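You operate a simulated robot arm through the tools that you are given. There is no shell and no other tool.

The job below is to be done with a simulated robot arm. You get a single attempt, and the scene is never put back.

## Task
Top the hopper up to MAX from the pail that the job card names.
Fine: its lid goes on the lid rest; the other pails stay shut; leave the pump in the pail, clip open, lever up.

The check looks at the end state, three seconds after you hand in, the way a careful person would. Anything else that was tipped, shoved, dropped, spilled or broken makes it a failure. A push-on lid holds only when it is set on centred and level and pressed home; a screw cap is set on level and turned clockwise until tight.

## Robot
A 7-joint arm with a two-finger parallel gripper, fixed in place. Base frame: the origin is at the foot of the arm, x ahead of it, y to its left, z up. Readings come in cm, rad, newtons and seconds.
Its first joint turns from -2.601 to 2.601 rad. Payload 3.43 kg.
The TCP is the grasp point between the finger pads, 3 cm short of the fingertips. In the tool frame z runs along the fingers and y along their closing line. The gripper opens to 9.4 cm. The fingers are 2.8 cm wide and 1 cm thick; the gripper's body (5 by 9.6 cm) begins 5.5 cm behind the TCP.
Orientation is that of the tool frame in the base frame, as a unit quaternion [x, y, z, w]. With the fingers straight down and closing along the base's y, the tool's x points along the base's -x, its y along +y and its z along -z.

## Interface
- The arm moves only by the tool servo_tool. Its argument "steps" is a list of rows, each an object (a shift or turn left out is 0, a gripper value left out holds the last) with "delta_pos": the shift along the tool's x, y, z in cm, a list of three; "angular": the turn, a rotation vector about the tool's x, y, z in degrees, a list of three; "claw": the opening in per cent of the stroke, from 0 (shut) to 100 (fully open). In form: [{"delta_pos": [dx, dy, dz], "angular": [rx, ry, rz], "claw": claw}, ...]. A call has 1 to 20 rows; each row is the pose to reach, as a shift and turn from the pose commanded when the call began, along the tool's axes at that moment. Rows are played at 5 a second. More than 5 cm and 0.15 rad between two rows, or a gripper value outside its range, and nothing of the call is played. Where a pose cannot be reached the arm comes as near as it can. A force on the tool above 90 N (or 10 N above the force at the start of the call, whichever is more), or a blocked arm, ends the call early, and 0.2 s more pass. The fingers move at their own pace (about 4.5 cm/s each) and stop on an object; they squeeze with about 32 N. The grip force told is the motor's: it shows also when the fingers shut on nothing. Time passes only in rows, and 0.2 s behind the last, so rows that repeat a pose let the fingers close. The reply holds the time, the measured pose of the TCP, the force on the tool along the base axes, the opening and the grip force, in the units named above and with some noise, with the torque about the TCP (base axes, N m) and any sound that the robot's microphone picked up.
- Cameras (640 x 400 px; columns grow to the right, rows downward): "scene" is fixed at [39.91, 64.87, 160.44]; the picture's right is [-0.98, -0.18, 0.00], its down [-0.11, 0.60, -0.79] and it looks along [0.15, -0.78, -0.61] (base axes); focal length 338 px, centre (320, 200). "wrist" rides on the gripper at [7.6, 1.4, -10.3] in the tool frame; the picture's right is [-0.18, 0.98, 0.00], its down [-0.75, -0.14, -0.64] and it looks along [-0.63, -0.12, 0.77] (tool axes); focal length 243 px, centre (320, 200). There is no depth. A picture from a camera that has moved, and an enlarged one, comes with that camera's place and axes in the base frame and with its lens.
- get_image(camera): a new picture of that camera. The clock stands still meanwhile.
- close_up(camera, box): a new picture of the part [left, top, right, bottom] of that camera's present view, enlarged. The clock stands still meanwhile.
- job_done(): hands the job in; it is judged then, once.

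Places have to be worked out from the pictures, the camera data and where the tool is seen. Open the gripper and draw the arm clear of the work before you hand the job in, unless the task says otherwise.

The tools are called after "Emit:" as name(argument=value, ...) on one line, values as JSON. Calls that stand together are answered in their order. servo_tool: Moves the arm, as the interface text tells. Its arguments: {"type":"object","properties":{"steps":{"type":"array"}},"required":["steps"]} The other tools are called the same way: get_image (camera) takes a picture; close_up (camera, box) takes an enlarged picture of a part of a camera's view; job_done () hands the job in.

At the start:

```text
clock: 0.0
tool_pos: [25.02, -0.13, 43.29]
ee_rot: [0.001, 0.956, 0.0, -0.292]
wrist_force: [0.4, -0.5, -0.1]
torque: [0.0, 0.01, -0.04]
grip_width: 9.42
finger_force: 0.0
```

scene: 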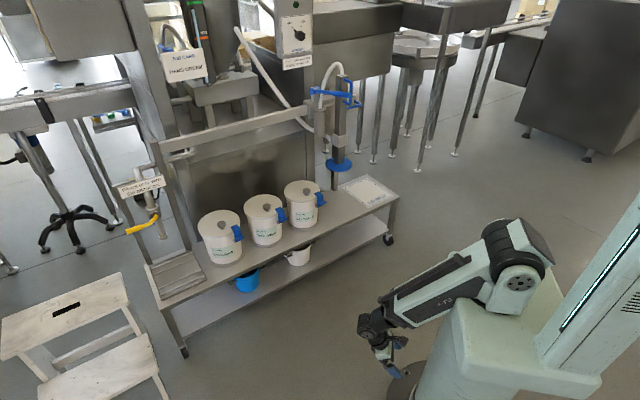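
wrist: 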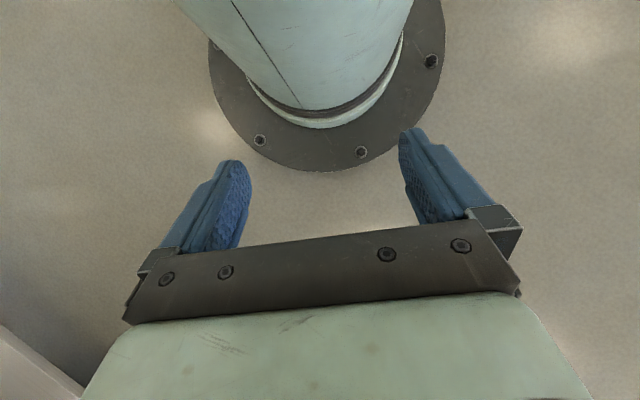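

The scene shows three white pails on a bench, a pump on a stand, a job card, and a hopper at the back. I take enlarged views to read the card and the labels.

Emit:
close_up(camera="scene", box=[180, 160, 340, 280])

Emit:
close_up(camera="scene", box=[280, 50, 400, 220])

Emit:
close_up(camera="scene", box=[140, 0, 320, 110])

Emit:
close_up(camera="scene", box=[320, 165, 400, 225])

Emit:
close_up(camera="scene", box=[100, 140, 220, 260])

```text
3.33 times, centred on (260, 220) of scene
camera zoom: at [39.91, 64.87, 160.44], right [-0.98, -0.18, 0.0], down [-0.11, 0.6, -0.79], along [0.15, -0.78, -0.61], focal length 1128 px, centre (520, 133)
```

zoom: 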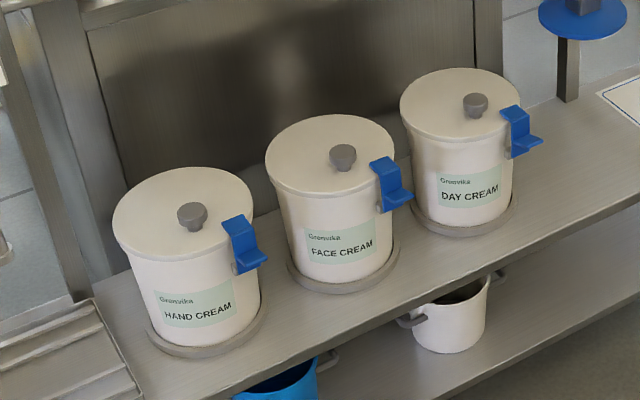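

```text
2.35 times, centred on (340, 135) of scene
camera zoom: at [39.91, 64.87, 160.44], right [-0.98, -0.18, 0.0], down [-0.11, 0.6, -0.79], along [0.15, -0.78, -0.61], focal length 797 px, centre (273, 353)
```

zoom: 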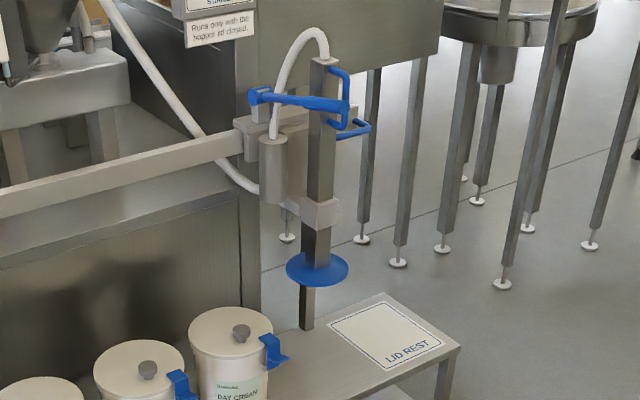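

```text
3.56 times, centred on (230, 55) of scene
camera zoom: at [39.91, 64.87, 160.44], right [-0.98, -0.18, 0.0], down [-0.11, 0.6, -0.79], along [0.15, -0.78, -0.61], focal length 1204 px, centre (640, 716)
```

zoom: 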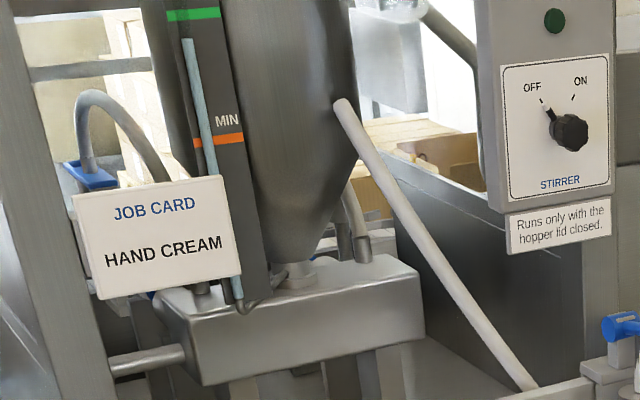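

```text
6.67 times, centred on (360, 195) of scene
camera zoom: at [39.91, 64.87, 160.44], right [-0.98, -0.18, 0.0], down [-0.11, 0.6, -0.79], along [0.15, -0.78, -0.61], focal length 2257 px, centre (53, 233)
```

zoom: 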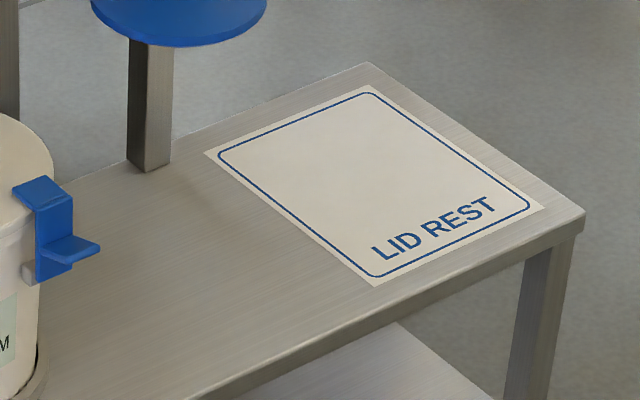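

```text
3.33 times, centred on (160, 200) of scene
camera zoom: at [39.91, 64.87, 160.44], right [-0.98, -0.18, 0.0], down [-0.11, 0.6, -0.79], along [0.15, -0.78, -0.61], focal length 1128 px, centre (853, 200)
```

zoom: 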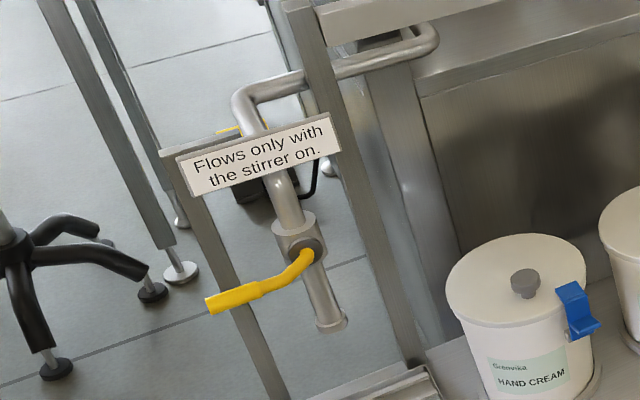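

The job card reads HAND CREAM, which is the leftmost pail. The scale isn't clear from one camera, so I raise the arm and point the tool straight down to look ahead with the wrist camera.

Emit:
servo_tool(steps=[{"delta_pos": [-0.28, 0, -4.05], "angular": [0, -3.4, 0]}, {"delta_pos": [-0.56, 0, -8.1], "angular": [0, -6.8, 0]}, {"delta_pos": [-0.84, 0, -12.15], "angular": [0, -10.2, 0]}, {"delta_pos": [-1.12, 0, -16.2], "angular": [0, -13.6, 0]}, {"delta_pos": [-1.4, 0, -20.25], "angular": [0, -17, 0]}, {"delta_pos": [-1.68, 0, -24.3], "angular": [0, -20.4, 0]}, {"delta_pos": [-1.96, 0, -28.35], "angular": [0, -23.8, 0]}, {"delta_pos": [-2.24, 0, -32.4], "angular": [0, -27.2, 0]}, {"delta_pos": [-2.52, 0, -36.45], "angular": [0, -30.6, 0]}, {"delta_pos": [-2.8, 0, -40.5], "angular": [0, -34, 0]}])

Emit:
get_image(camera="wrist")

Emit:
get_image(camera="scene")

```text
clock: 2.2
tool_pos: [55.51, -0.41, 74.52]
ee_rot: [0.003, 1.0, -0.001, 0.0]
wrist_force: [-0.2, 0.1, 0.3]
torque: [0.0, -0.02, -0.02]
grip_width: 9.39
finger_force: 0.1
out of reach, approached as far as the arm can: row 1, 2, 3, 4, 5, 6, 7, 8, 9, 10
```

```text
taken
camera wrist: at [47.96, 1.04, 84.87], right [0.19, 0.98, 0.0], down [0.75, -0.14, 0.64], along [0.63, -0.12, -0.77], focal length 243 px, centre (320, 200)
```

wrist: 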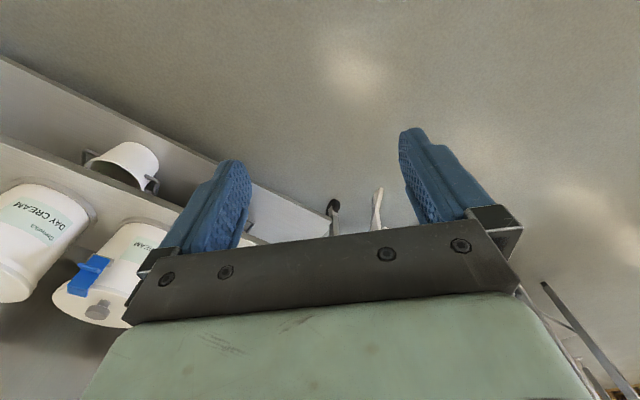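

```text
taken
```

scene: 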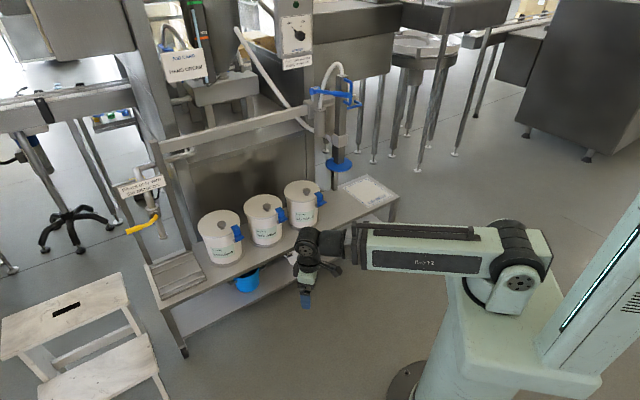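

Triangulating the FACE CREAM knob from both views puts it near [88, -53, 61], so the bench lies at about 45° to the right of the arm. I swing the arm that way on an arc at a higher level to view the bench with the wrist camera.

Emit:
servo_tool(steps=[{"delta_pos": [-1.4, -3.0, -1.2], "angular": [0, 0, 3.46]}, {"delta_pos": [-2.1, -6.6, -2.4], "angular": [0, 0, 6.92]}, {"delta_pos": [-2.7, -10.3, -3.6], "angular": [0, 0, 10.38]}, {"delta_pos": [-3.0, -14.0, -4.8], "angular": [0, 0, 13.85]}, {"delta_pos": [-3.1, -17.9, -6.0], "angular": [0, 0, 17.3]}, {"delta_pos": [-2.9, -21.8, -7.2], "angular": [0, 0, 20.8]}, {"delta_pos": [-2.4, -25.6, -8.4], "angular": [0, 0, 24.2]}, {"delta_pos": [-1.7, -29.6, -9.6], "angular": [0, 0, 27.7]}, {"delta_pos": [-0.7, -33.6, -10.8], "angular": [0, 0, 31.15]}, {"delta_pos": [0.5, -37.5, -12.0], "angular": [0, 0, 34.6]}, {"delta_pos": [2.1, -41.5, -13.2], "angular": [0, 0, 38.1]}, {"delta_pos": [3.8, -45.3, -14.4], "angular": [0, 0, 41.5]}, {"delta_pos": [6.0, -49.1, -15.5], "angular": [0, 0, 45]}])

Emit:
get_image(camera="wrist")

Emit:
get_image(camera="scene")

```text
clock: 5.0
tool_pos: [49.23, -49.43, 90.19]
ee_rot: [0.385, 0.923, 0.0, 0.002]
wrist_force: [0.1, -0.4, 0.1]
torque: [-0.03, -0.01, 0.03]
grip_width: 9.4
finger_force: 0.1
```

```text
taken
camera wrist: at [44.84, -42.95, 100.54], right [0.83, 0.56, 0.0], down [0.43, -0.63, 0.64], along [0.36, -0.53, -0.77], focal length 243 px, centre (320, 200)
```

wrist: 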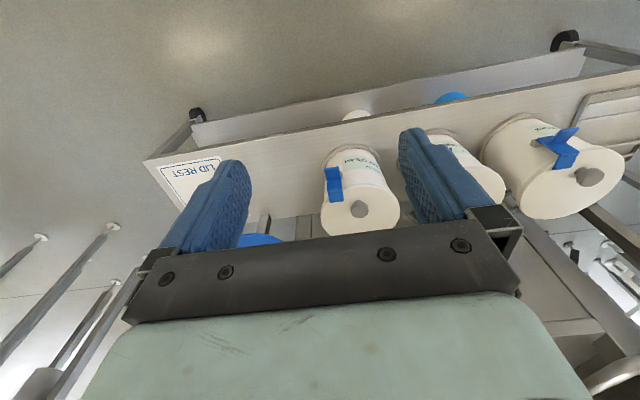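

```text
taken
```

scene: 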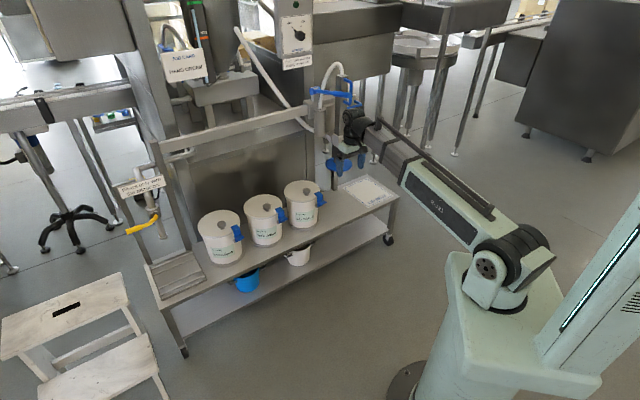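

The pose tracks well. Triangulation gives these knobs: hand cream at about [103.5, -36.5, 61], day cream at about [72.5, -68.5, 60], with the bench top at z≈43–46. I zoom the wrist view onto the clips and the pump.

Emit:
close_up(camera="wrist", box=[470, 80, 640, 240])

Emit:
close_up(camera="wrist", box=[300, 110, 420, 240])

Emit:
close_up(camera="scene", box=[210, 190, 310, 260])

Emit:
close_up(camera="scene", box=[180, 0, 220, 60])

```text
2.50 times, centred on (555, 160) of wrist
camera zoom: at [44.84, -42.95, 100.54], right [0.83, 0.56, 0.0], down [0.43, -0.63, 0.64], along [0.36, -0.53, -0.77], focal length 606 px, centre (-268, 300)
```

zoom: 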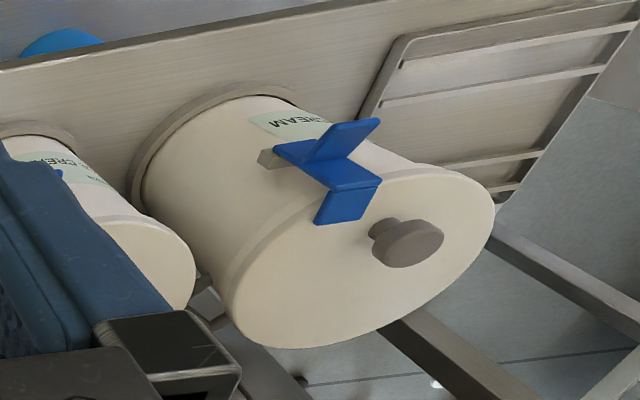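

```text
3.08 times, centred on (360, 175) of wrist
camera zoom: at [44.84, -42.95, 100.54], right [0.83, 0.56, 0.0], down [0.43, -0.63, 0.64], along [0.36, -0.53, -0.77], focal length 746 px, centre (197, 277)
```

zoom: 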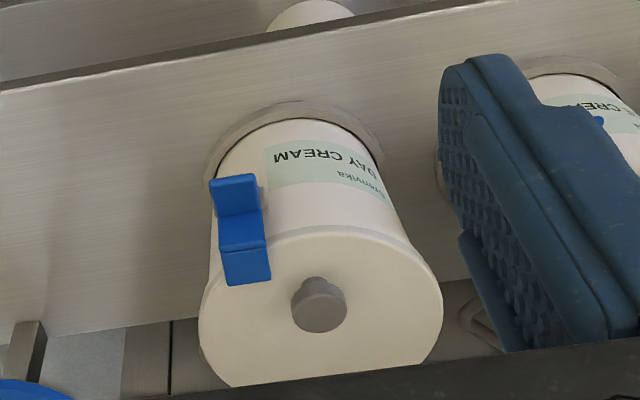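

```text
5.71 times, centred on (260, 225) of scene
camera zoom: at [39.91, 64.87, 160.44], right [-0.98, -0.18, 0.0], down [-0.11, 0.6, -0.79], along [0.15, -0.78, -0.61], focal length 1934 px, centre (663, 57)
```

zoom: 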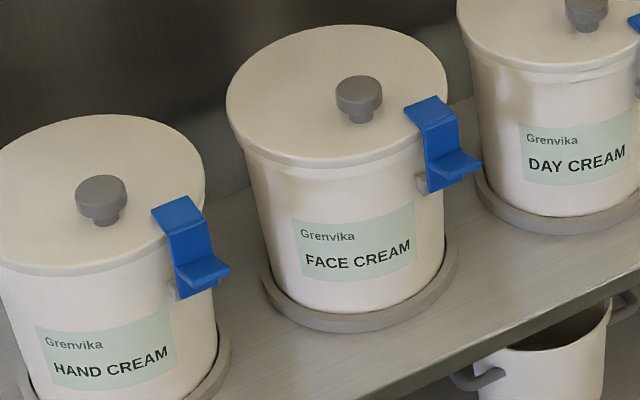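

```text
6.67 times, centred on (200, 30) of scene
camera zoom: at [39.91, 64.87, 160.44], right [-0.98, -0.18, 0.0], down [-0.11, 0.6, -0.79], along [0.15, -0.78, -0.61], focal length 2257 px, centre (1120, 1333)
```

zoom: 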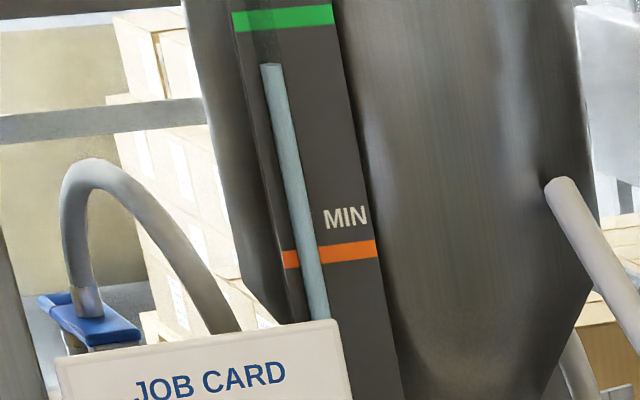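

The clip on each pail hooks over the lid on its -x side, with a tab sticking outward near its pivot. Next I need a good look at the pump on its stand at the right, so I raise the tool and tilt it outward toward the pump while keeping well clear.

Emit:
servo_tool(steps=[{"delta_pos": [-0.6, -1.8, -3], "angular": [0, -6, 0]}, {"delta_pos": [-1.2, -3.6, -6], "angular": [0, -12, 0]}, {"delta_pos": [-1.8, -5.4, -9], "angular": [0, -18, 0]}, {"delta_pos": [-2.4, -7.2, -12], "angular": [0, -24, 0]}, {"delta_pos": [-3.0, -9.0, -15], "angular": [0, -30, 0]}])

Emit:
get_image(camera="wrist")

Emit:
get_image(camera="scene")

```text
clock: 6.2
tool_pos: [44.85, -57.79, 105.02]
ee_rot: [0.371, 0.891, -0.099, 0.241]
wrist_force: [-0.2, 0.7, 0.0]
torque: [-0.03, 0.01, -0.01]
grip_width: 9.4
finger_force: 0.2
```

```text
taken
camera wrist: at [37.65, -48.45, 110.14], right [0.81, 0.58, 0.09], down [0.13, -0.33, 0.93], along [0.57, -0.74, -0.34], focal length 243 px, centre (320, 200)
```

wrist: 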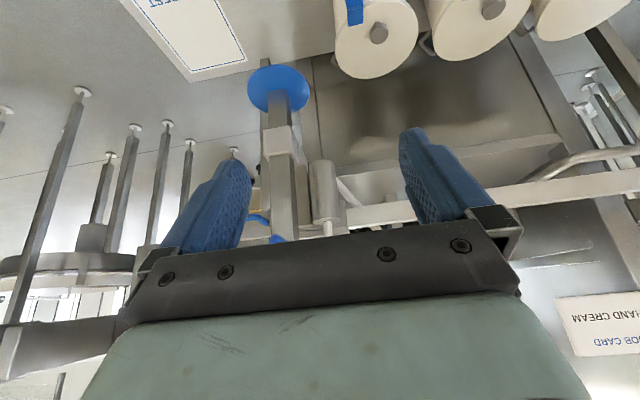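

```text
taken
```

scene: 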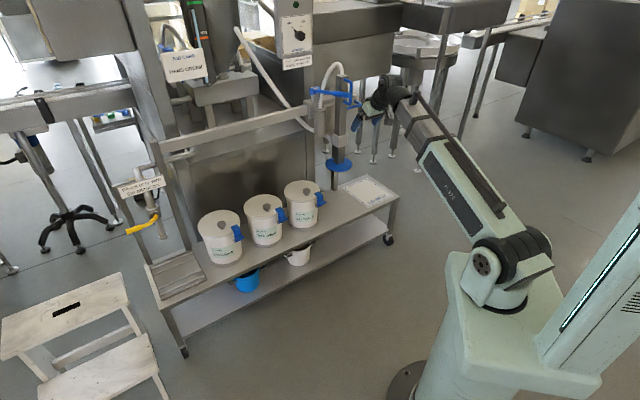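

The wrist view shows the blue disc, the square column and a bracket. I zoom both cameras in on the pump for its details.

Emit:
close_up(camera="scene", box=[300, 60, 370, 130])

Emit:
close_up(camera="scene", box=[300, 120, 370, 190])

Emit:
close_up(camera="wrist", box=[220, 50, 360, 250])

```text
5.71 times, centred on (335, 95) of scene
camera zoom: at [39.91, 64.87, 160.44], right [-0.98, -0.18, 0.0], down [-0.11, 0.6, -0.79], along [0.15, -0.78, -0.61], focal length 1934 px, centre (234, 800)
```

zoom: 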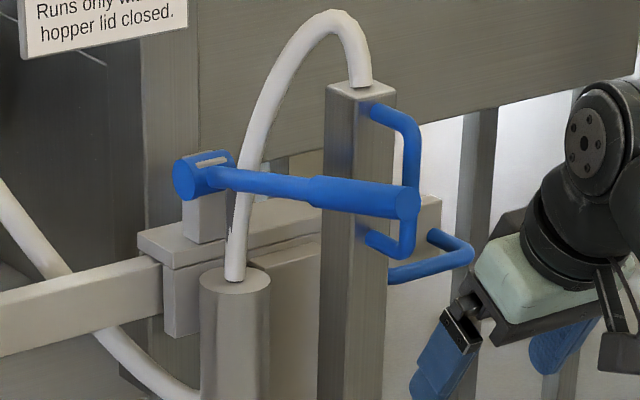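

```text
5.71 times, centred on (335, 155) of scene
camera zoom: at [39.91, 64.87, 160.44], right [-0.98, -0.18, 0.0], down [-0.11, 0.6, -0.79], along [0.15, -0.78, -0.61], focal length 1934 px, centre (234, 457)
```

zoom: 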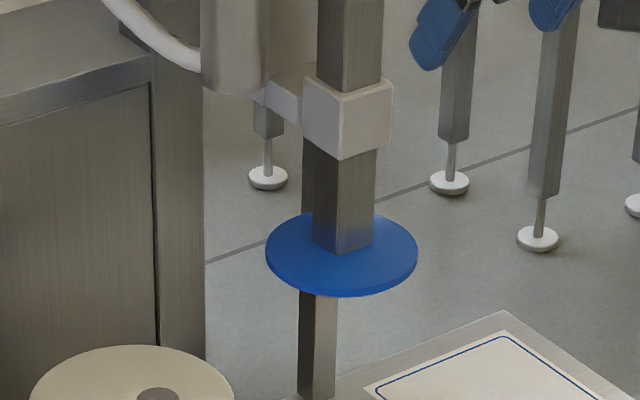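

```text
2.00 times, centred on (290, 150) of wrist
camera zoom: at [37.65, -48.45, 110.14], right [0.81, 0.58, 0.09], down [0.13, -0.33, 0.93], along [0.57, -0.74, -0.34], focal length 485 px, centre (380, 300)
```

zoom: 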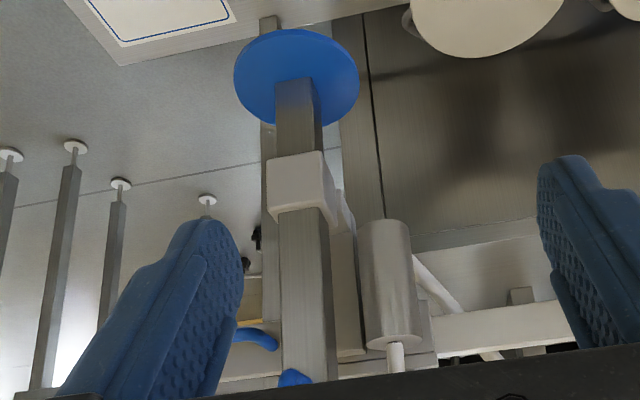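

The pump hangs on a carriage on a rail behind the pails. It has a square column with a blue disc (about [58.5, -87, 67]), a D-handle, a lever and another blue handle. I tilt the camera up further to see the upper parts.

Emit:
servo_tool(steps=[{"delta_pos": [0, 0, 0], "angular": [0, -8, 0]}, {"delta_pos": [0, 0, 0], "angular": [0, -16, 0]}, {"delta_pos": [0, 0, 0], "angular": [0, -24, 0]}, {"delta_pos": [0, 0, 0], "angular": [0, -30, 0]}])

Emit:
get_image(camera="wrist")

Emit:
close_up(camera="wrist", box=[200, 80, 400, 240])

```text
clock: 7.2
tool_pos: [44.82, -57.64, 105.11]
ee_rot: [0.333, 0.798, -0.193, 0.464]
wrist_force: [0.1, 0.3, -0.3]
torque: [0.01, 0.0, 0.02]
grip_width: 9.4
finger_force: 0.2
```

```text
taken
camera wrist: at [37.0, -47.67, 103.78], right [0.76, 0.63, 0.16], down [-0.23, 0.03, 0.97], along [0.6, -0.78, 0.17], focal length 243 px, centre (320, 200)
```

wrist: 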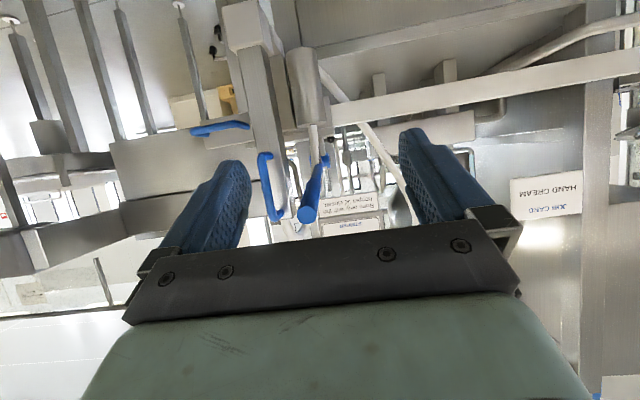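

```text
2.50 times, centred on (300, 160) of wrist
camera zoom: at [37.0, -47.67, 103.78], right [0.76, 0.63, 0.16], down [-0.23, 0.03, 0.97], along [0.6, -0.78, 0.17], focal length 606 px, centre (370, 300)
```

zoom: 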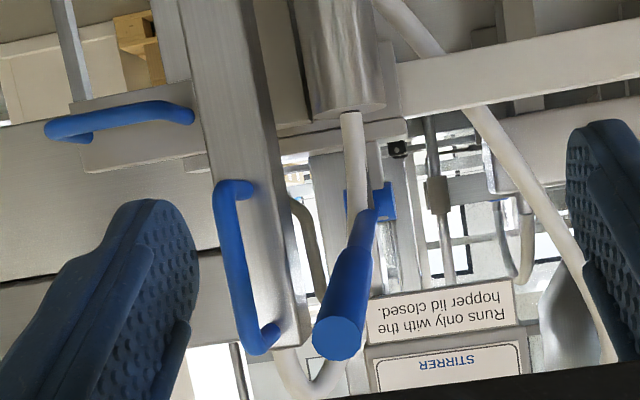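

I can see the parts better now. The lever pivots near [72, -89, 104] and its grip end is at about [52.6, -70, 110], pointing up toward the robot. The column's D-handle faces the robot, and the carriage has a slide handle. Next I move the wrist camera over toward the hand cream pail to inspect its clip.

Emit:
servo_tool(steps=[{"delta_pos": [1.92, 4.23, 0.67], "angular": [0, 4, 0]}, {"delta_pos": [3.84, 8.46, 1.34], "angular": [0, 8, 0]}, {"delta_pos": [5.76, 12.69, 2.01], "angular": [0, 12, 0]}, {"delta_pos": [7.68, 16.92, 2.68], "angular": [0, 16, 0]}, {"delta_pos": [9.6, 21.15, 3.35], "angular": [0, 20, 0]}, {"delta_pos": [11.52, 25.38, 4.02], "angular": [0, 24, 0]}, {"delta_pos": [13.44, 29.61, 4.69], "angular": [0, 28, 0]}, {"delta_pos": [15.36, 33.84, 5.36], "angular": [0, 32, 0]}, {"delta_pos": [17.28, 38.07, 6.03], "angular": [0, 36, 0]}, {"delta_pos": [19.2, 42.3, 6.7], "angular": [0, 40, 0]}])

Emit:
servo_tool(steps=[{"delta_pos": [0, 0, 0], "angular": [-2.4, 0, -6.58]}, {"delta_pos": [0, 0, 0], "angular": [-4.8, 0, -13.16]}, {"delta_pos": [0, 0, 0], "angular": [-7.2, 0, -19.74]}, {"delta_pos": [0, 0, 0], "angular": [-9.6, 0, -26.3]}, {"delta_pos": [0, 0, 0], "angular": [-12, 0, -32.9]}])

Emit:
get_image(camera="wrist")

Emit:
get_image(camera="scene")

```text
clock: 9.4
tool_pos: [72.14, -25.53, 85.22]
ee_rot: [0.379, 0.909, -0.067, 0.16]
wrist_force: [-0.9, 0.7, 0.4]
torque: [0.0, -0.01, 0.01]
grip_width: 9.4
finger_force: 0.1
```

```text
clock: 10.6
tool_pos: [72.21, -25.19, 85.36]
ee_rot: [0.087, 0.981, -0.016, 0.175]
wrist_force: [0.1, 0.4, 0.1]
torque: [0.0, 0.0, 0.01]
grip_width: 9.39
finger_force: 0.2
```

```text
taken
camera wrist: at [62.02, -22.03, 92.4], right [0.34, 0.94, 0.06], down [0.45, -0.22, 0.86], along [0.82, -0.27, -0.5], focal length 243 px, centre (320, 200)
```

wrist: 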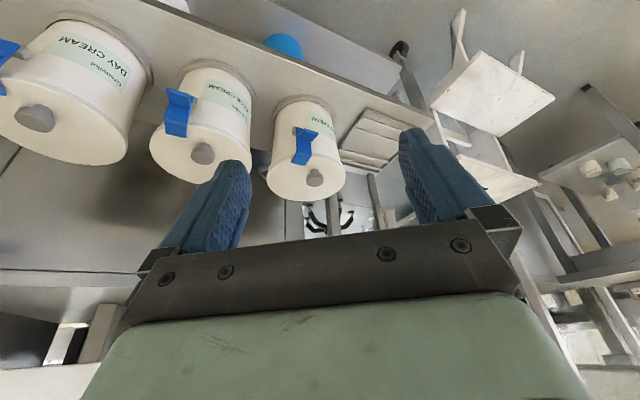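

```text
taken
```

scene: 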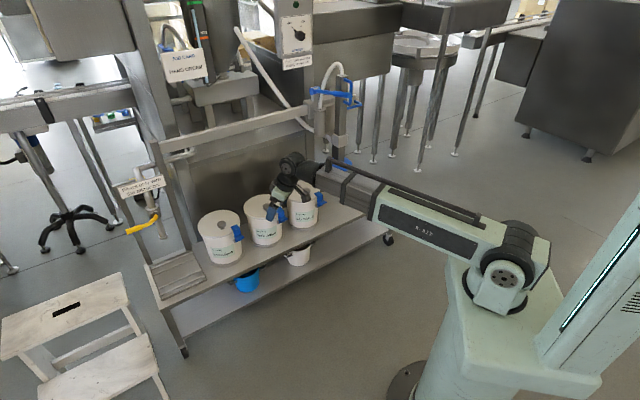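

The hand cream pail is now in view between the fingers. I zoom in on its clip.

Emit:
close_up(camera="wrist", box=[250, 85, 360, 205])

Emit:
close_up(camera="wrist", box=[140, 50, 260, 190])

```text
3.33 times, centred on (305, 145) of wrist
camera zoom: at [62.02, -22.03, 92.4], right [0.34, 0.94, 0.06], down [0.45, -0.22, 0.86], along [0.82, -0.27, -0.5], focal length 809 px, centre (370, 383)
```

zoom: 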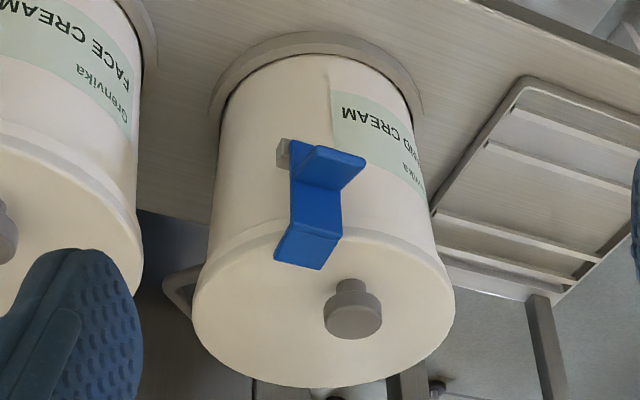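

```text
2.86 times, centred on (200, 120) of wrist
camera zoom: at [62.02, -22.03, 92.4], right [0.34, 0.94, 0.06], down [0.45, -0.22, 0.86], along [0.82, -0.27, -0.5], focal length 693 px, centre (663, 429)
```

zoom: 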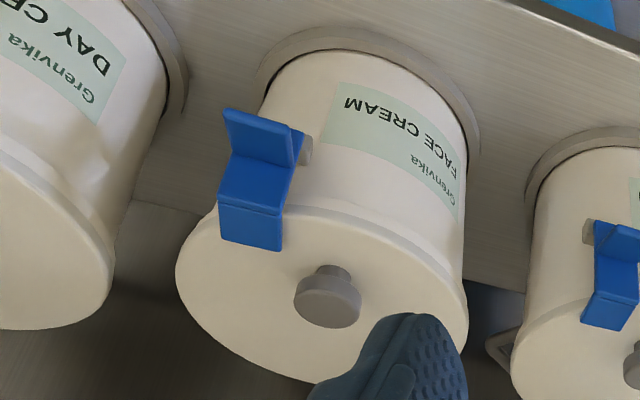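

The clip pivots on a gray axle at its base, and the tab sticks out toward the robot at about [93, -33, 58.5]. Pressing the tab down should swing the hook off the lid. I move closer with a 45° tilt, standing about 8 cm off, to refine the position.

Emit:
servo_tool(steps=[{"delta_pos": [-1.27, -0.18, 1.8], "angular": [2.14, 0, 5.87]}, {"delta_pos": [-2.54, -0.36, 3.6], "angular": [4.27, 0, 11.75]}, {"delta_pos": [-3.81, -0.55, 5.4], "angular": [6.41, 0, 17.6]}, {"delta_pos": [-5.08, -0.73, 7.2], "angular": [8.55, 0, 23.5]}])

Emit:
servo_tool(steps=[{"delta_pos": [-0.43, 0.56, 2.84], "angular": [0, -6.25, 0]}, {"delta_pos": [-0.86, 1.13, 5.68], "angular": [0, -12.5, 0]}, {"delta_pos": [-1.29, 1.7, 8.53], "angular": [0, -18.75, 0]}, {"delta_pos": [-1.72, 2.26, 11.37], "angular": [0, -25, 0]}])

Emit:
get_image(camera="wrist")

Emit:
get_image(camera="scene")

```text
clock: 11.6
tool_pos: [79.37, -27.48, 80.21]
ee_rot: [0.299, 0.938, -0.053, 0.168]
wrist_force: [0.0, 0.0, -1.3]
torque: [-0.01, 0.01, 0.01]
grip_width: 9.4
finger_force: 0.1
```

```text
clock: 12.6
tool_pos: [85.13, -28.74, 70.23]
ee_rot: [0.28, 0.879, -0.117, 0.367]
wrist_force: [0.7, -0.4, 0.0]
torque: [-0.02, -0.02, 0.01]
grip_width: 9.41
finger_force: 0.1
```

```text
taken
camera wrist: at [75.69, -20.22, 72.12], right [0.67, 0.73, 0.13], down [-0.02, -0.16, 0.99], along [0.74, -0.67, -0.09], focal length 243 px, centre (320, 200)
```

wrist: 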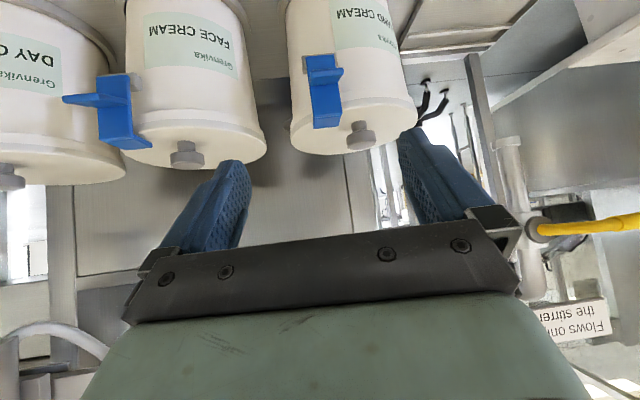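

```text
taken
```

scene: 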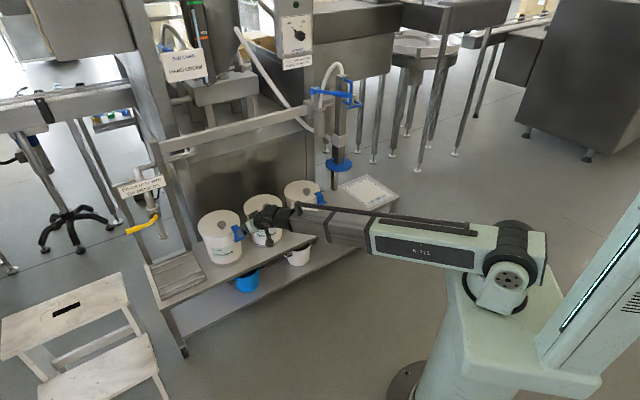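

The hand cream clip is clearly visible from this low angle. I zoom in on it.

Emit:
close_up(camera="wrist", box=[270, 20, 420, 160])

Emit:
close_up(camera="wrist", box=[60, 50, 230, 190])

Emit:
close_up(camera="scene", box=[190, 195, 270, 265])

```text
2.86 times, centred on (345, 90) of wrist
camera zoom: at [75.69, -20.22, 72.12], right [0.67, 0.73, 0.13], down [-0.02, -0.16, 0.99], along [0.74, -0.67, -0.09], focal length 693 px, centre (249, 514)
```

zoom: 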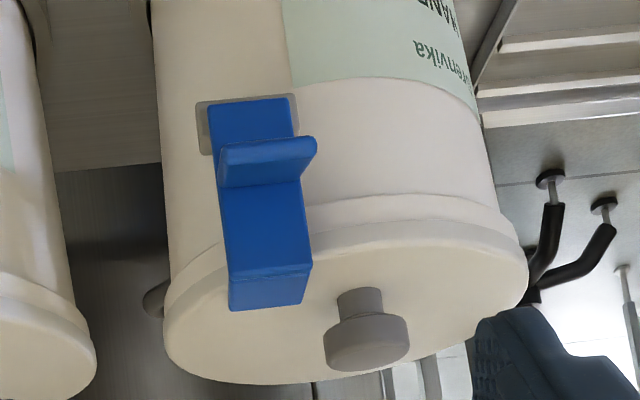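

```text
2.86 times, centred on (145, 120) of wrist
camera zoom: at [75.69, -20.22, 72.12], right [0.67, 0.73, 0.13], down [-0.02, -0.16, 0.99], along [0.74, -0.67, -0.09], focal length 693 px, centre (820, 429)
```

zoom: 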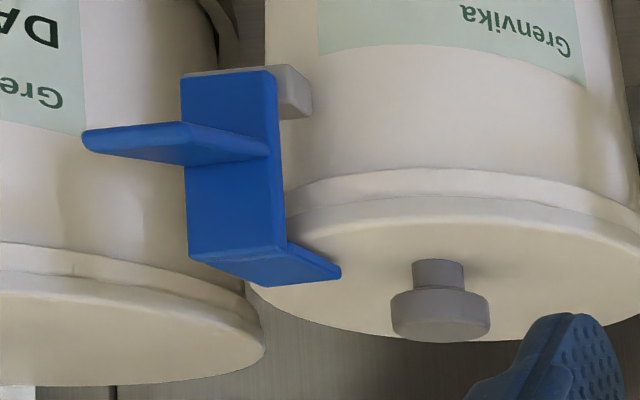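

```text
5.71 times, centred on (230, 230) of scene
camera zoom: at [39.91, 64.87, 160.44], right [-0.98, -0.18, 0.0], down [-0.11, 0.6, -0.79], along [0.15, -0.78, -0.61], focal length 1934 px, centre (834, 29)
```

zoom: 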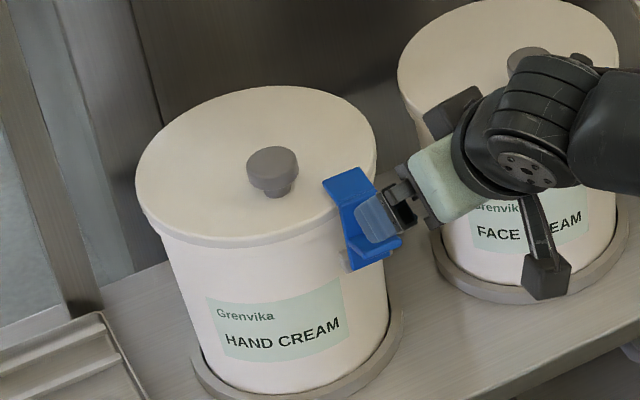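

The geometry is now consistent. The tab's outer edge is at [92.7, -32.5, 58.5], the hook bend at [95, -35, 61.3] and the hinge at z≈55.5. I close the fingers and bring the closed fingertips to just above the tab.

Emit:
servo_tool(steps=[{"delta_pos": [0, 0, 0], "claw": 0}, {"delta_pos": [0, 0, 0], "claw": 0}, {"delta_pos": [0, 0, 0], "claw": 0}, {"delta_pos": [0, 0, 0], "claw": 0}, {"delta_pos": [0, 0, 0], "claw": 0}, {"delta_pos": [-0.12, 0.36, 3.4], "claw": 0}, {"delta_pos": [-0.24, 0.72, 6.8], "claw": 0}, {"delta_pos": [-0.35, 1.0, 9.4], "claw": 0}])

Emit:
get_image(camera="wrist")

Emit:
close_up(camera="scene", box=[190, 195, 270, 265])

```text
clock: 14.4
tool_pos: [91.4, -31.91, 63.74]
ee_rot: [0.28, 0.88, -0.115, 0.366]
wrist_force: [-0.2, -0.3, 0.4]
torque: [0.02, -0.01, -0.02]
grip_width: 0.0
finger_force: 32.3
```

```text
taken
camera wrist: at [81.93, -23.36, 65.64], right [0.67, 0.73, 0.13], down [-0.02, -0.16, 0.99], along [0.74, -0.67, -0.09], focal length 243 px, centre (320, 200)
```

wrist: 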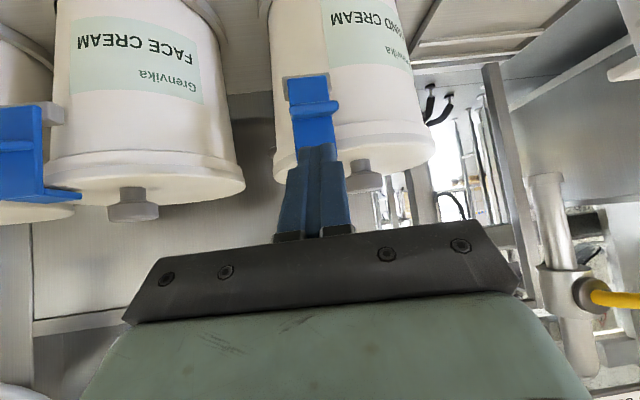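

```text
5.71 times, centred on (230, 230) of scene
camera zoom: at [39.91, 64.87, 160.44], right [-0.98, -0.18, 0.0], down [-0.11, 0.6, -0.79], along [0.15, -0.78, -0.61], focal length 1934 px, centre (834, 29)
```

zoom: 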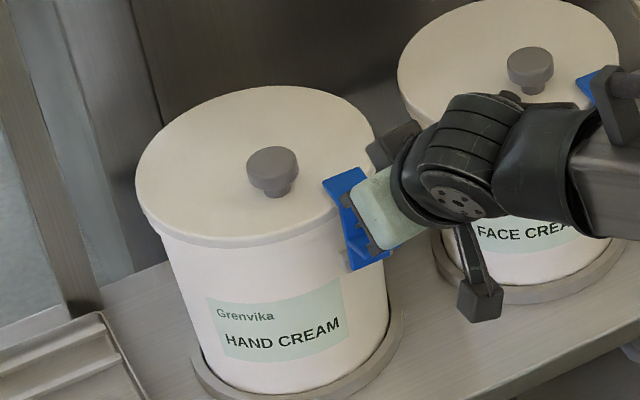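

The closed fingertips seem to be just in front of the plate and above the tab. I zoom in to check.

Emit:
close_up(camera="wrist", box=[260, 60, 380, 200])

```text
2.86 times, centred on (320, 130) of wrist
camera zoom: at [81.93, -23.36, 65.64], right [0.67, 0.73, 0.13], down [-0.02, -0.16, 0.99], along [0.74, -0.67, -0.09], focal length 693 px, centre (320, 400)
```

zoom: 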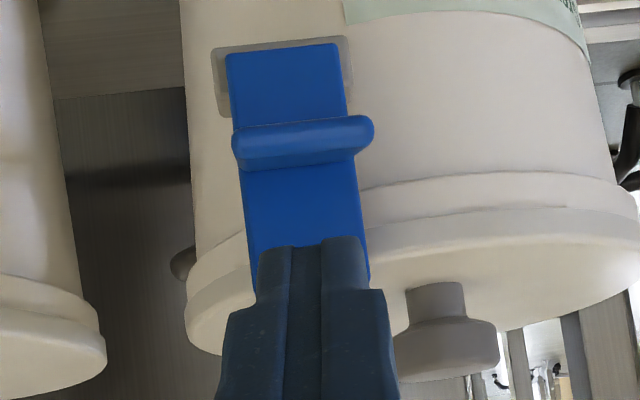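

The fingertips are about 2 cm above the tab and slightly outside it. I move in and press the tab down along its arc around the hinge.

Emit:
servo_tool(steps=[{"delta_pos": [0.0, -0.2, 1.2], "claw": 0}, {"delta_pos": [0.3, -0.2, 2.0], "claw": 0}, {"delta_pos": [0.52, -0.2, 2.31], "claw": 0}, {"delta_pos": [0.85, -0.17, 2.33], "claw": 0}, {"delta_pos": [1.19, -0.14, 2.35], "claw": 0}, {"delta_pos": [1.5, -0.1, 2.42], "claw": 0}, {"delta_pos": [1.84, -0.08, 2.5], "claw": 0}])

Emit:
close_up(camera="wrist", box=[260, 60, 380, 200])

Emit:
close_up(camera="scene", box=[190, 195, 270, 265])

```text
clock: 16.0
tool_pos: [91.66, -32.12, 60.85]
ee_rot: [0.279, 0.88, -0.116, 0.367]
wrist_force: [-1.1, 0.6, 1.6]
torque: [0.0, -0.02, -0.05]
grip_width: 0.01
finger_force: 32.3
```

```text
2.86 times, centred on (320, 130) of wrist
camera zoom: at [82.23, -23.66, 62.69], right [0.67, 0.73, 0.13], down [-0.02, -0.16, 0.99], along [0.74, -0.67, -0.09], focal length 693 px, centre (320, 400)
```

zoom: 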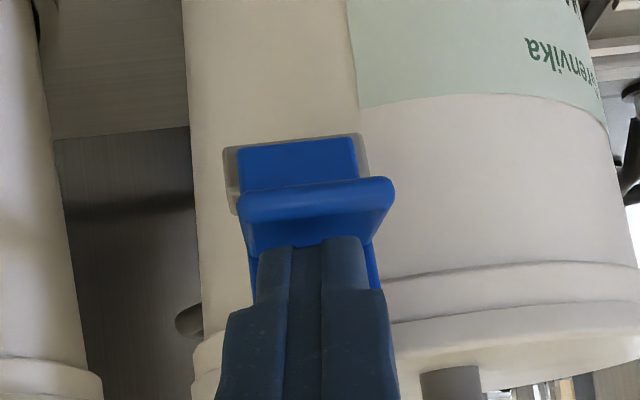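

```text
5.71 times, centred on (230, 230) of scene
camera zoom: at [39.91, 64.87, 160.44], right [-0.98, -0.18, 0.0], down [-0.11, 0.6, -0.79], along [0.15, -0.78, -0.61], focal length 1934 px, centre (834, 29)
```

zoom: 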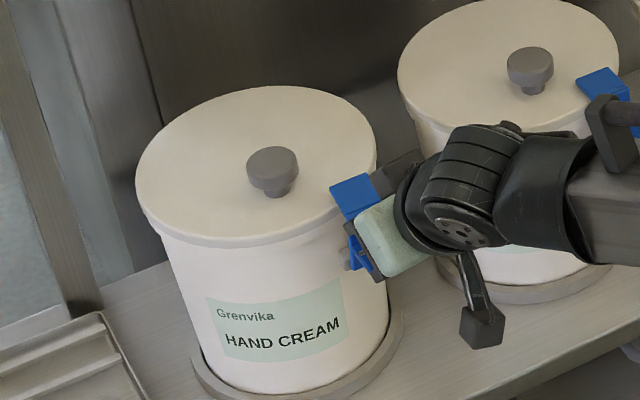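

The clip is rotating outward with only about 2 N of force. I continue along the arc.

Emit:
servo_tool(steps=[{"delta_pos": [0.3, 0.02, 0.13], "claw": 0}, {"delta_pos": [0.61, 0.04, 0.27], "claw": 0}, {"delta_pos": [0.89, 0.05, 0.45], "claw": 0}, {"delta_pos": [1.17, 0.06, 0.64], "claw": 0}, {"delta_pos": [1.41, 0.06, 0.86], "claw": 0}, {"delta_pos": [1.65, 0.06, 1.08], "claw": 0}])

Emit:
close_up(camera="wrist", box=[260, 60, 380, 200])

Emit:
close_up(camera="scene", box=[190, 195, 270, 265])

```text
clock: 17.4
tool_pos: [91.21, -31.89, 58.88]
ee_rot: [0.28, 0.881, -0.115, 0.364]
wrist_force: [-19.9, 11.7, 10.4]
torque: [0.17, 0.42, -0.04]
grip_width: 0.0
finger_force: 31.6
```

```text
2.86 times, centred on (320, 130) of wrist
camera zoom: at [81.8, -23.36, 60.77], right [0.68, 0.73, 0.13], down [-0.02, -0.16, 0.99], along [0.74, -0.67, -0.1], focal length 693 px, centre (320, 400)
```

zoom: 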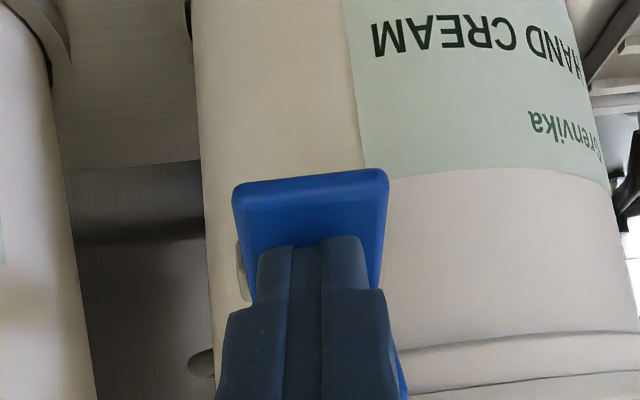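

```text
5.71 times, centred on (230, 230) of scene
camera zoom: at [39.91, 64.87, 160.44], right [-0.98, -0.18, 0.0], down [-0.11, 0.6, -0.79], along [0.15, -0.78, -0.61], focal length 1934 px, centre (834, 29)
```

zoom: 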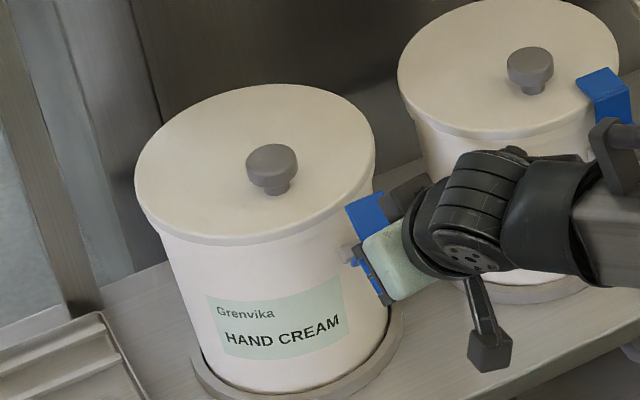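

The clip is now about 50° open, but the fingertips are jammed in the corner (23 N outward). I back off along the finger axis and see how the clip sits.

Emit:
servo_tool(steps=[{"delta_pos": [0, 0, -1.0], "claw": 0}, {"delta_pos": [0, 0, -3.0], "claw": 0}, {"delta_pos": [-1.0, 0, -6.0], "claw": 0}, {"delta_pos": [-2.0, 0, -9.0], "claw": 0}])

Emit:
close_up(camera="wrist", box=[260, 30, 400, 170])

Emit:
close_up(camera="scene", box=[190, 195, 270, 265])

```text
clock: 18.4
tool_pos: [87.5, -29.09, 66.78]
ee_rot: [0.279, 0.88, -0.116, 0.366]
wrist_force: [-0.1, -0.1, -0.4]
torque: [0.0, -0.01, 0.01]
grip_width: 0.01
finger_force: 32.0
```

```text
2.86 times, centred on (330, 100) of wrist
camera zoom: at [78.0, -20.58, 68.62], right [0.67, 0.73, 0.13], down [-0.02, -0.16, 0.99], along [0.74, -0.67, -0.09], focal length 693 px, centre (291, 486)
```

zoom: 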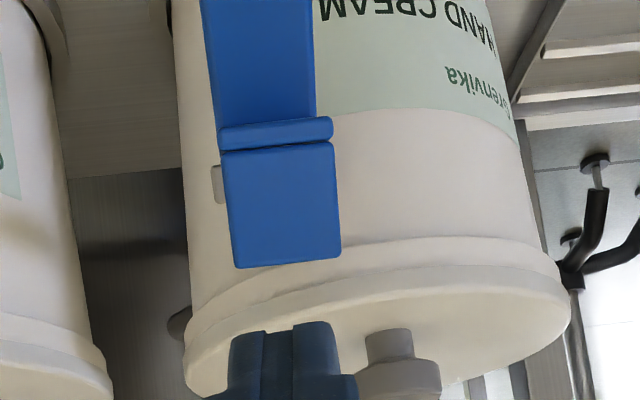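

```text
5.71 times, centred on (230, 230) of scene
camera zoom: at [39.91, 64.87, 160.44], right [-0.98, -0.18, 0.0], down [-0.11, 0.6, -0.79], along [0.15, -0.78, -0.61], focal length 1934 px, centre (834, 29)
```

zoom: 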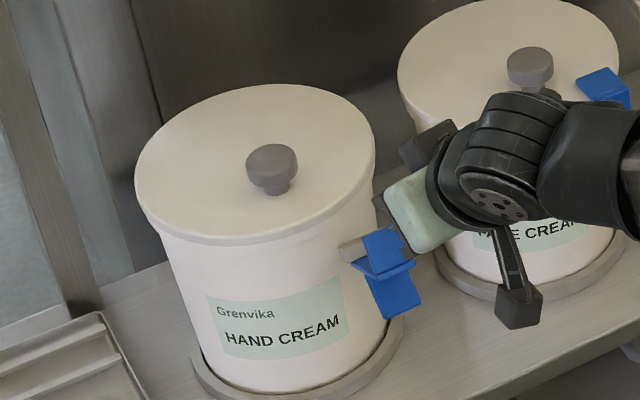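

The clip has flopped fully open and hangs outward, and the pail hasn't moved. The knob head is at about [102.6, -36.3, 62.2], offset about 4 cm from the lid centre toward the front. I open the fingers, set the tilt to 35° and line up above the knob.

Emit:
servo_tool(steps=[{"delta_pos": [-1.5, 0, -1.5], "angular": [0, 2, 0], "claw": 100}, {"delta_pos": [-4.0, 0.9, -0.5], "angular": [0, 4, 0], "claw": 100}, {"delta_pos": [-6.5, 1.5, 1.5], "angular": [0, 6, 0], "claw": 100}, {"delta_pos": [-8.8, 2.2, 3.2], "angular": [0, 8, 0], "claw": 100}, {"delta_pos": [-10.67, 2.72, 4.83], "angular": [0, 10, 0], "claw": 100}, {"delta_pos": [-10.67, 2.72, 4.83], "angular": [0, 10, 0], "claw": 100}, {"delta_pos": [-10.67, 2.72, 4.83], "angular": [0, 10, 0], "claw": 100}])

Emit:
get_image(camera="wrist")

Emit:
get_image(camera="scene")

```text
clock: 20.0
tool_pos: [97.86, -33.12, 70.93]
ee_rot: [0.288, 0.909, -0.09, 0.288]
wrist_force: [0.5, 0.0, 0.3]
torque: [-0.01, -0.02, 0.01]
grip_width: 9.41
finger_force: 0.1
```

```text
taken
camera wrist: at [88.92, -24.93, 74.95], right [0.69, 0.72, 0.11], down [0.12, -0.26, 0.96], along [0.71, -0.65, -0.26], focal length 243 px, centre (320, 200)
```

wrist: 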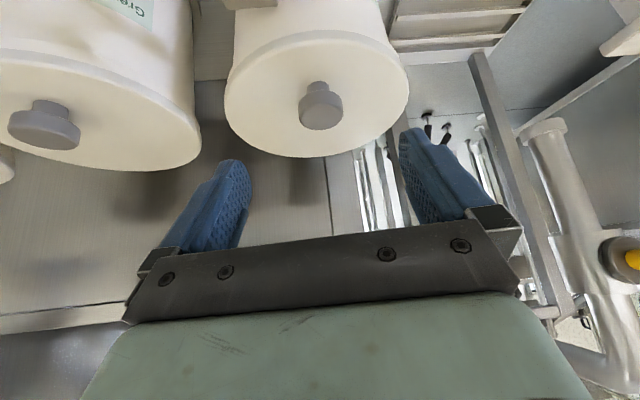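

```text
taken
```

scene: 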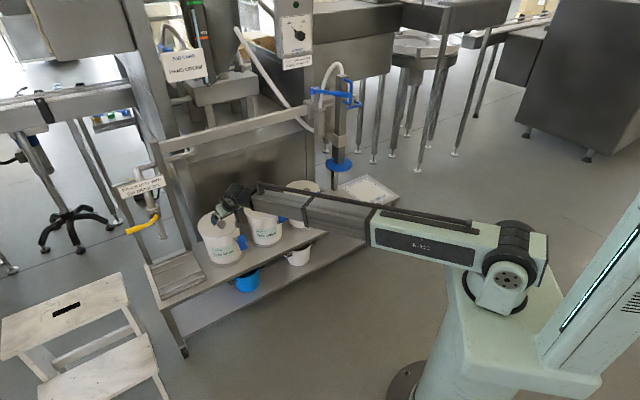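

Reach is fine here. I zoom in on the knob to refine its position before descending.

Emit:
close_up(camera="wrist", box=[250, 40, 400, 160])

Emit:
close_up(camera="scene", box=[190, 175, 270, 265])

```text
3.33 times, centred on (325, 100) of wrist
camera zoom: at [88.92, -24.93, 74.95], right [0.69, 0.72, 0.11], down [0.12, -0.26, 0.96], along [0.71, -0.65, -0.26], focal length 809 px, centre (303, 533)
```

zoom: 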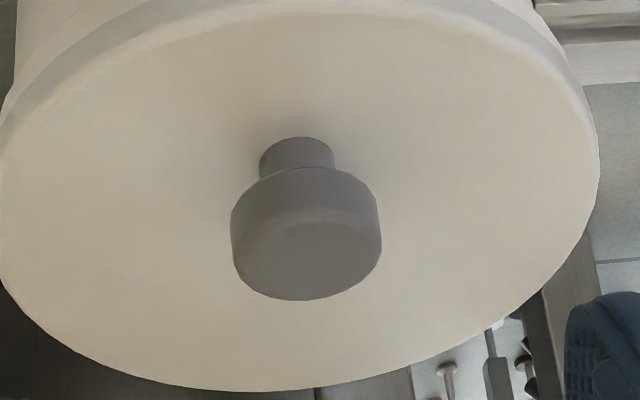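

```text
4.44 times, centred on (230, 220) of scene
camera zoom: at [39.91, 64.87, 160.44], right [-0.98, -0.18, 0.0], down [-0.11, 0.6, -0.79], along [0.15, -0.78, -0.61], focal length 1505 px, centre (720, 111)
```

zoom: 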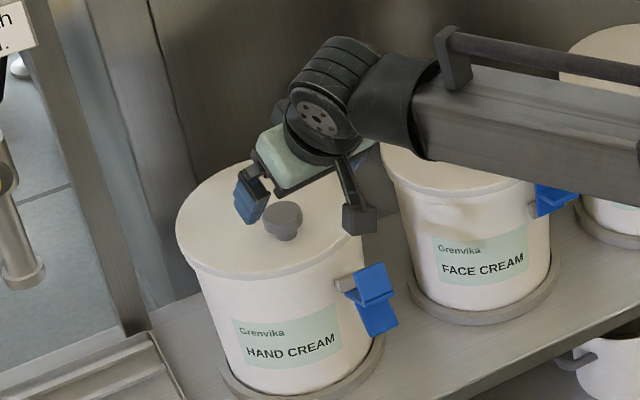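

Refined knob head centre is [102.3, -35.9, 62.5] and the lid top is at z≈60.2. I descend along the finger axis and close on the knob.

Emit:
servo_tool(steps=[{"delta_pos": [0.15, 0.07, 2.0], "claw": 100}, {"delta_pos": [0.3, 0.14, 4.0], "claw": 100}, {"delta_pos": [0.45, 0.2, 6.0], "claw": 100}, {"delta_pos": [0.57, 0.27, 7.5], "claw": 100}, {"delta_pos": [0.57, 0.27, 8.0], "claw": 100}, {"delta_pos": [0.57, 0.27, 8.0], "claw": 100}])

Emit:
get_image(camera="wrist")

Emit:
close_up(camera="scene", box=[190, 175, 270, 265])

```text
clock: 21.4
tool_pos: [101.37, -35.2, 63.95]
ee_rot: [0.288, 0.908, -0.091, 0.289]
wrist_force: [-0.5, 0.2, -0.4]
torque: [0.01, -0.01, 0.0]
grip_width: 9.41
finger_force: 0.0
```

```text
taken
camera wrist: at [92.34, -27.06, 68.05], right [0.69, 0.72, 0.11], down [0.12, -0.26, 0.96], along [0.71, -0.65, -0.26], focal length 243 px, centre (320, 200)
```

wrist: 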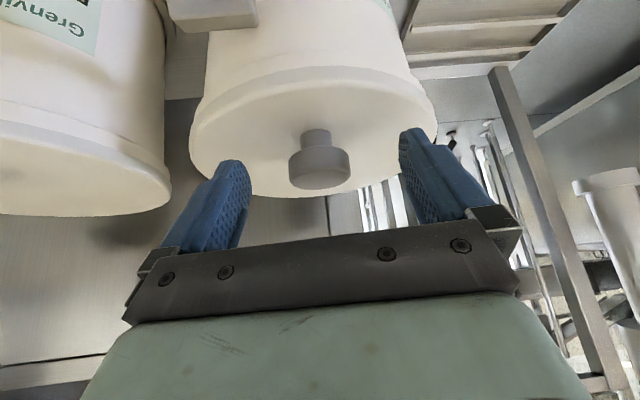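

```text
4.44 times, centred on (230, 220) of scene
camera zoom: at [39.91, 64.87, 160.44], right [-0.98, -0.18, 0.0], down [-0.11, 0.6, -0.79], along [0.15, -0.78, -0.61], focal length 1505 px, centre (720, 111)
```

zoom: 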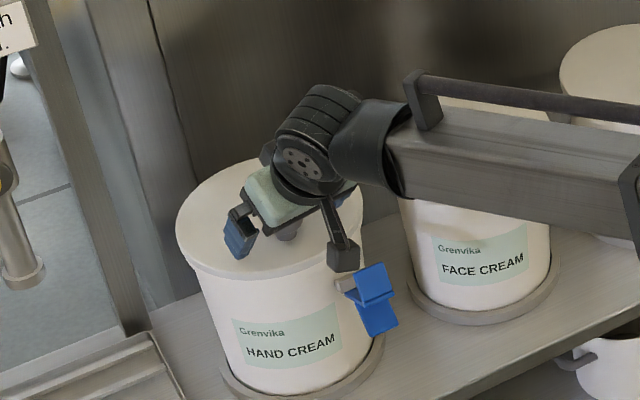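

The knob sits centred between the pads. I close the grip on it.

Emit:
servo_tool(steps=[{"delta_pos": [0, 0, 0], "claw": 0}, {"delta_pos": [0, 0, 0], "claw": 0}, {"delta_pos": [0, 0, 0], "claw": 0}, {"delta_pos": [0, 0, 0], "claw": 0}, {"delta_pos": [0, 0, 0], "claw": 0}])

Emit:
get_image(camera="wrist")

```text
clock: 22.6
tool_pos: [101.46, -35.16, 64.07]
ee_rot: [0.289, 0.909, -0.09, 0.287]
wrist_force: [0.0, -0.5, -0.2]
torque: [0.01, 0.03, -0.01]
grip_width: 3.63
finger_force: 32.2
heard: snap
```

```text
taken
camera wrist: at [92.35, -27.03, 68.05], right [0.69, 0.72, 0.11], down [0.12, -0.26, 0.96], along [0.71, -0.65, -0.26], focal length 243 px, centre (320, 200)
```

wrist: 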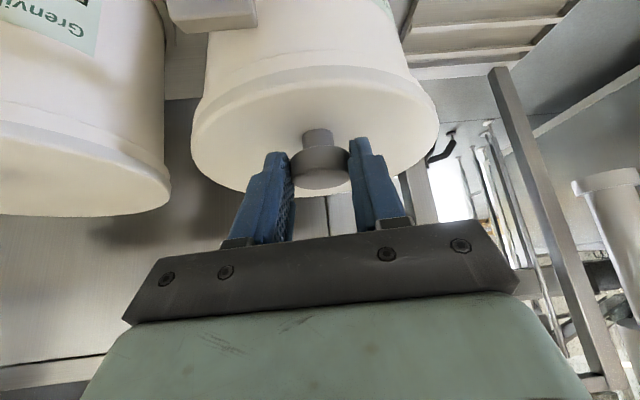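

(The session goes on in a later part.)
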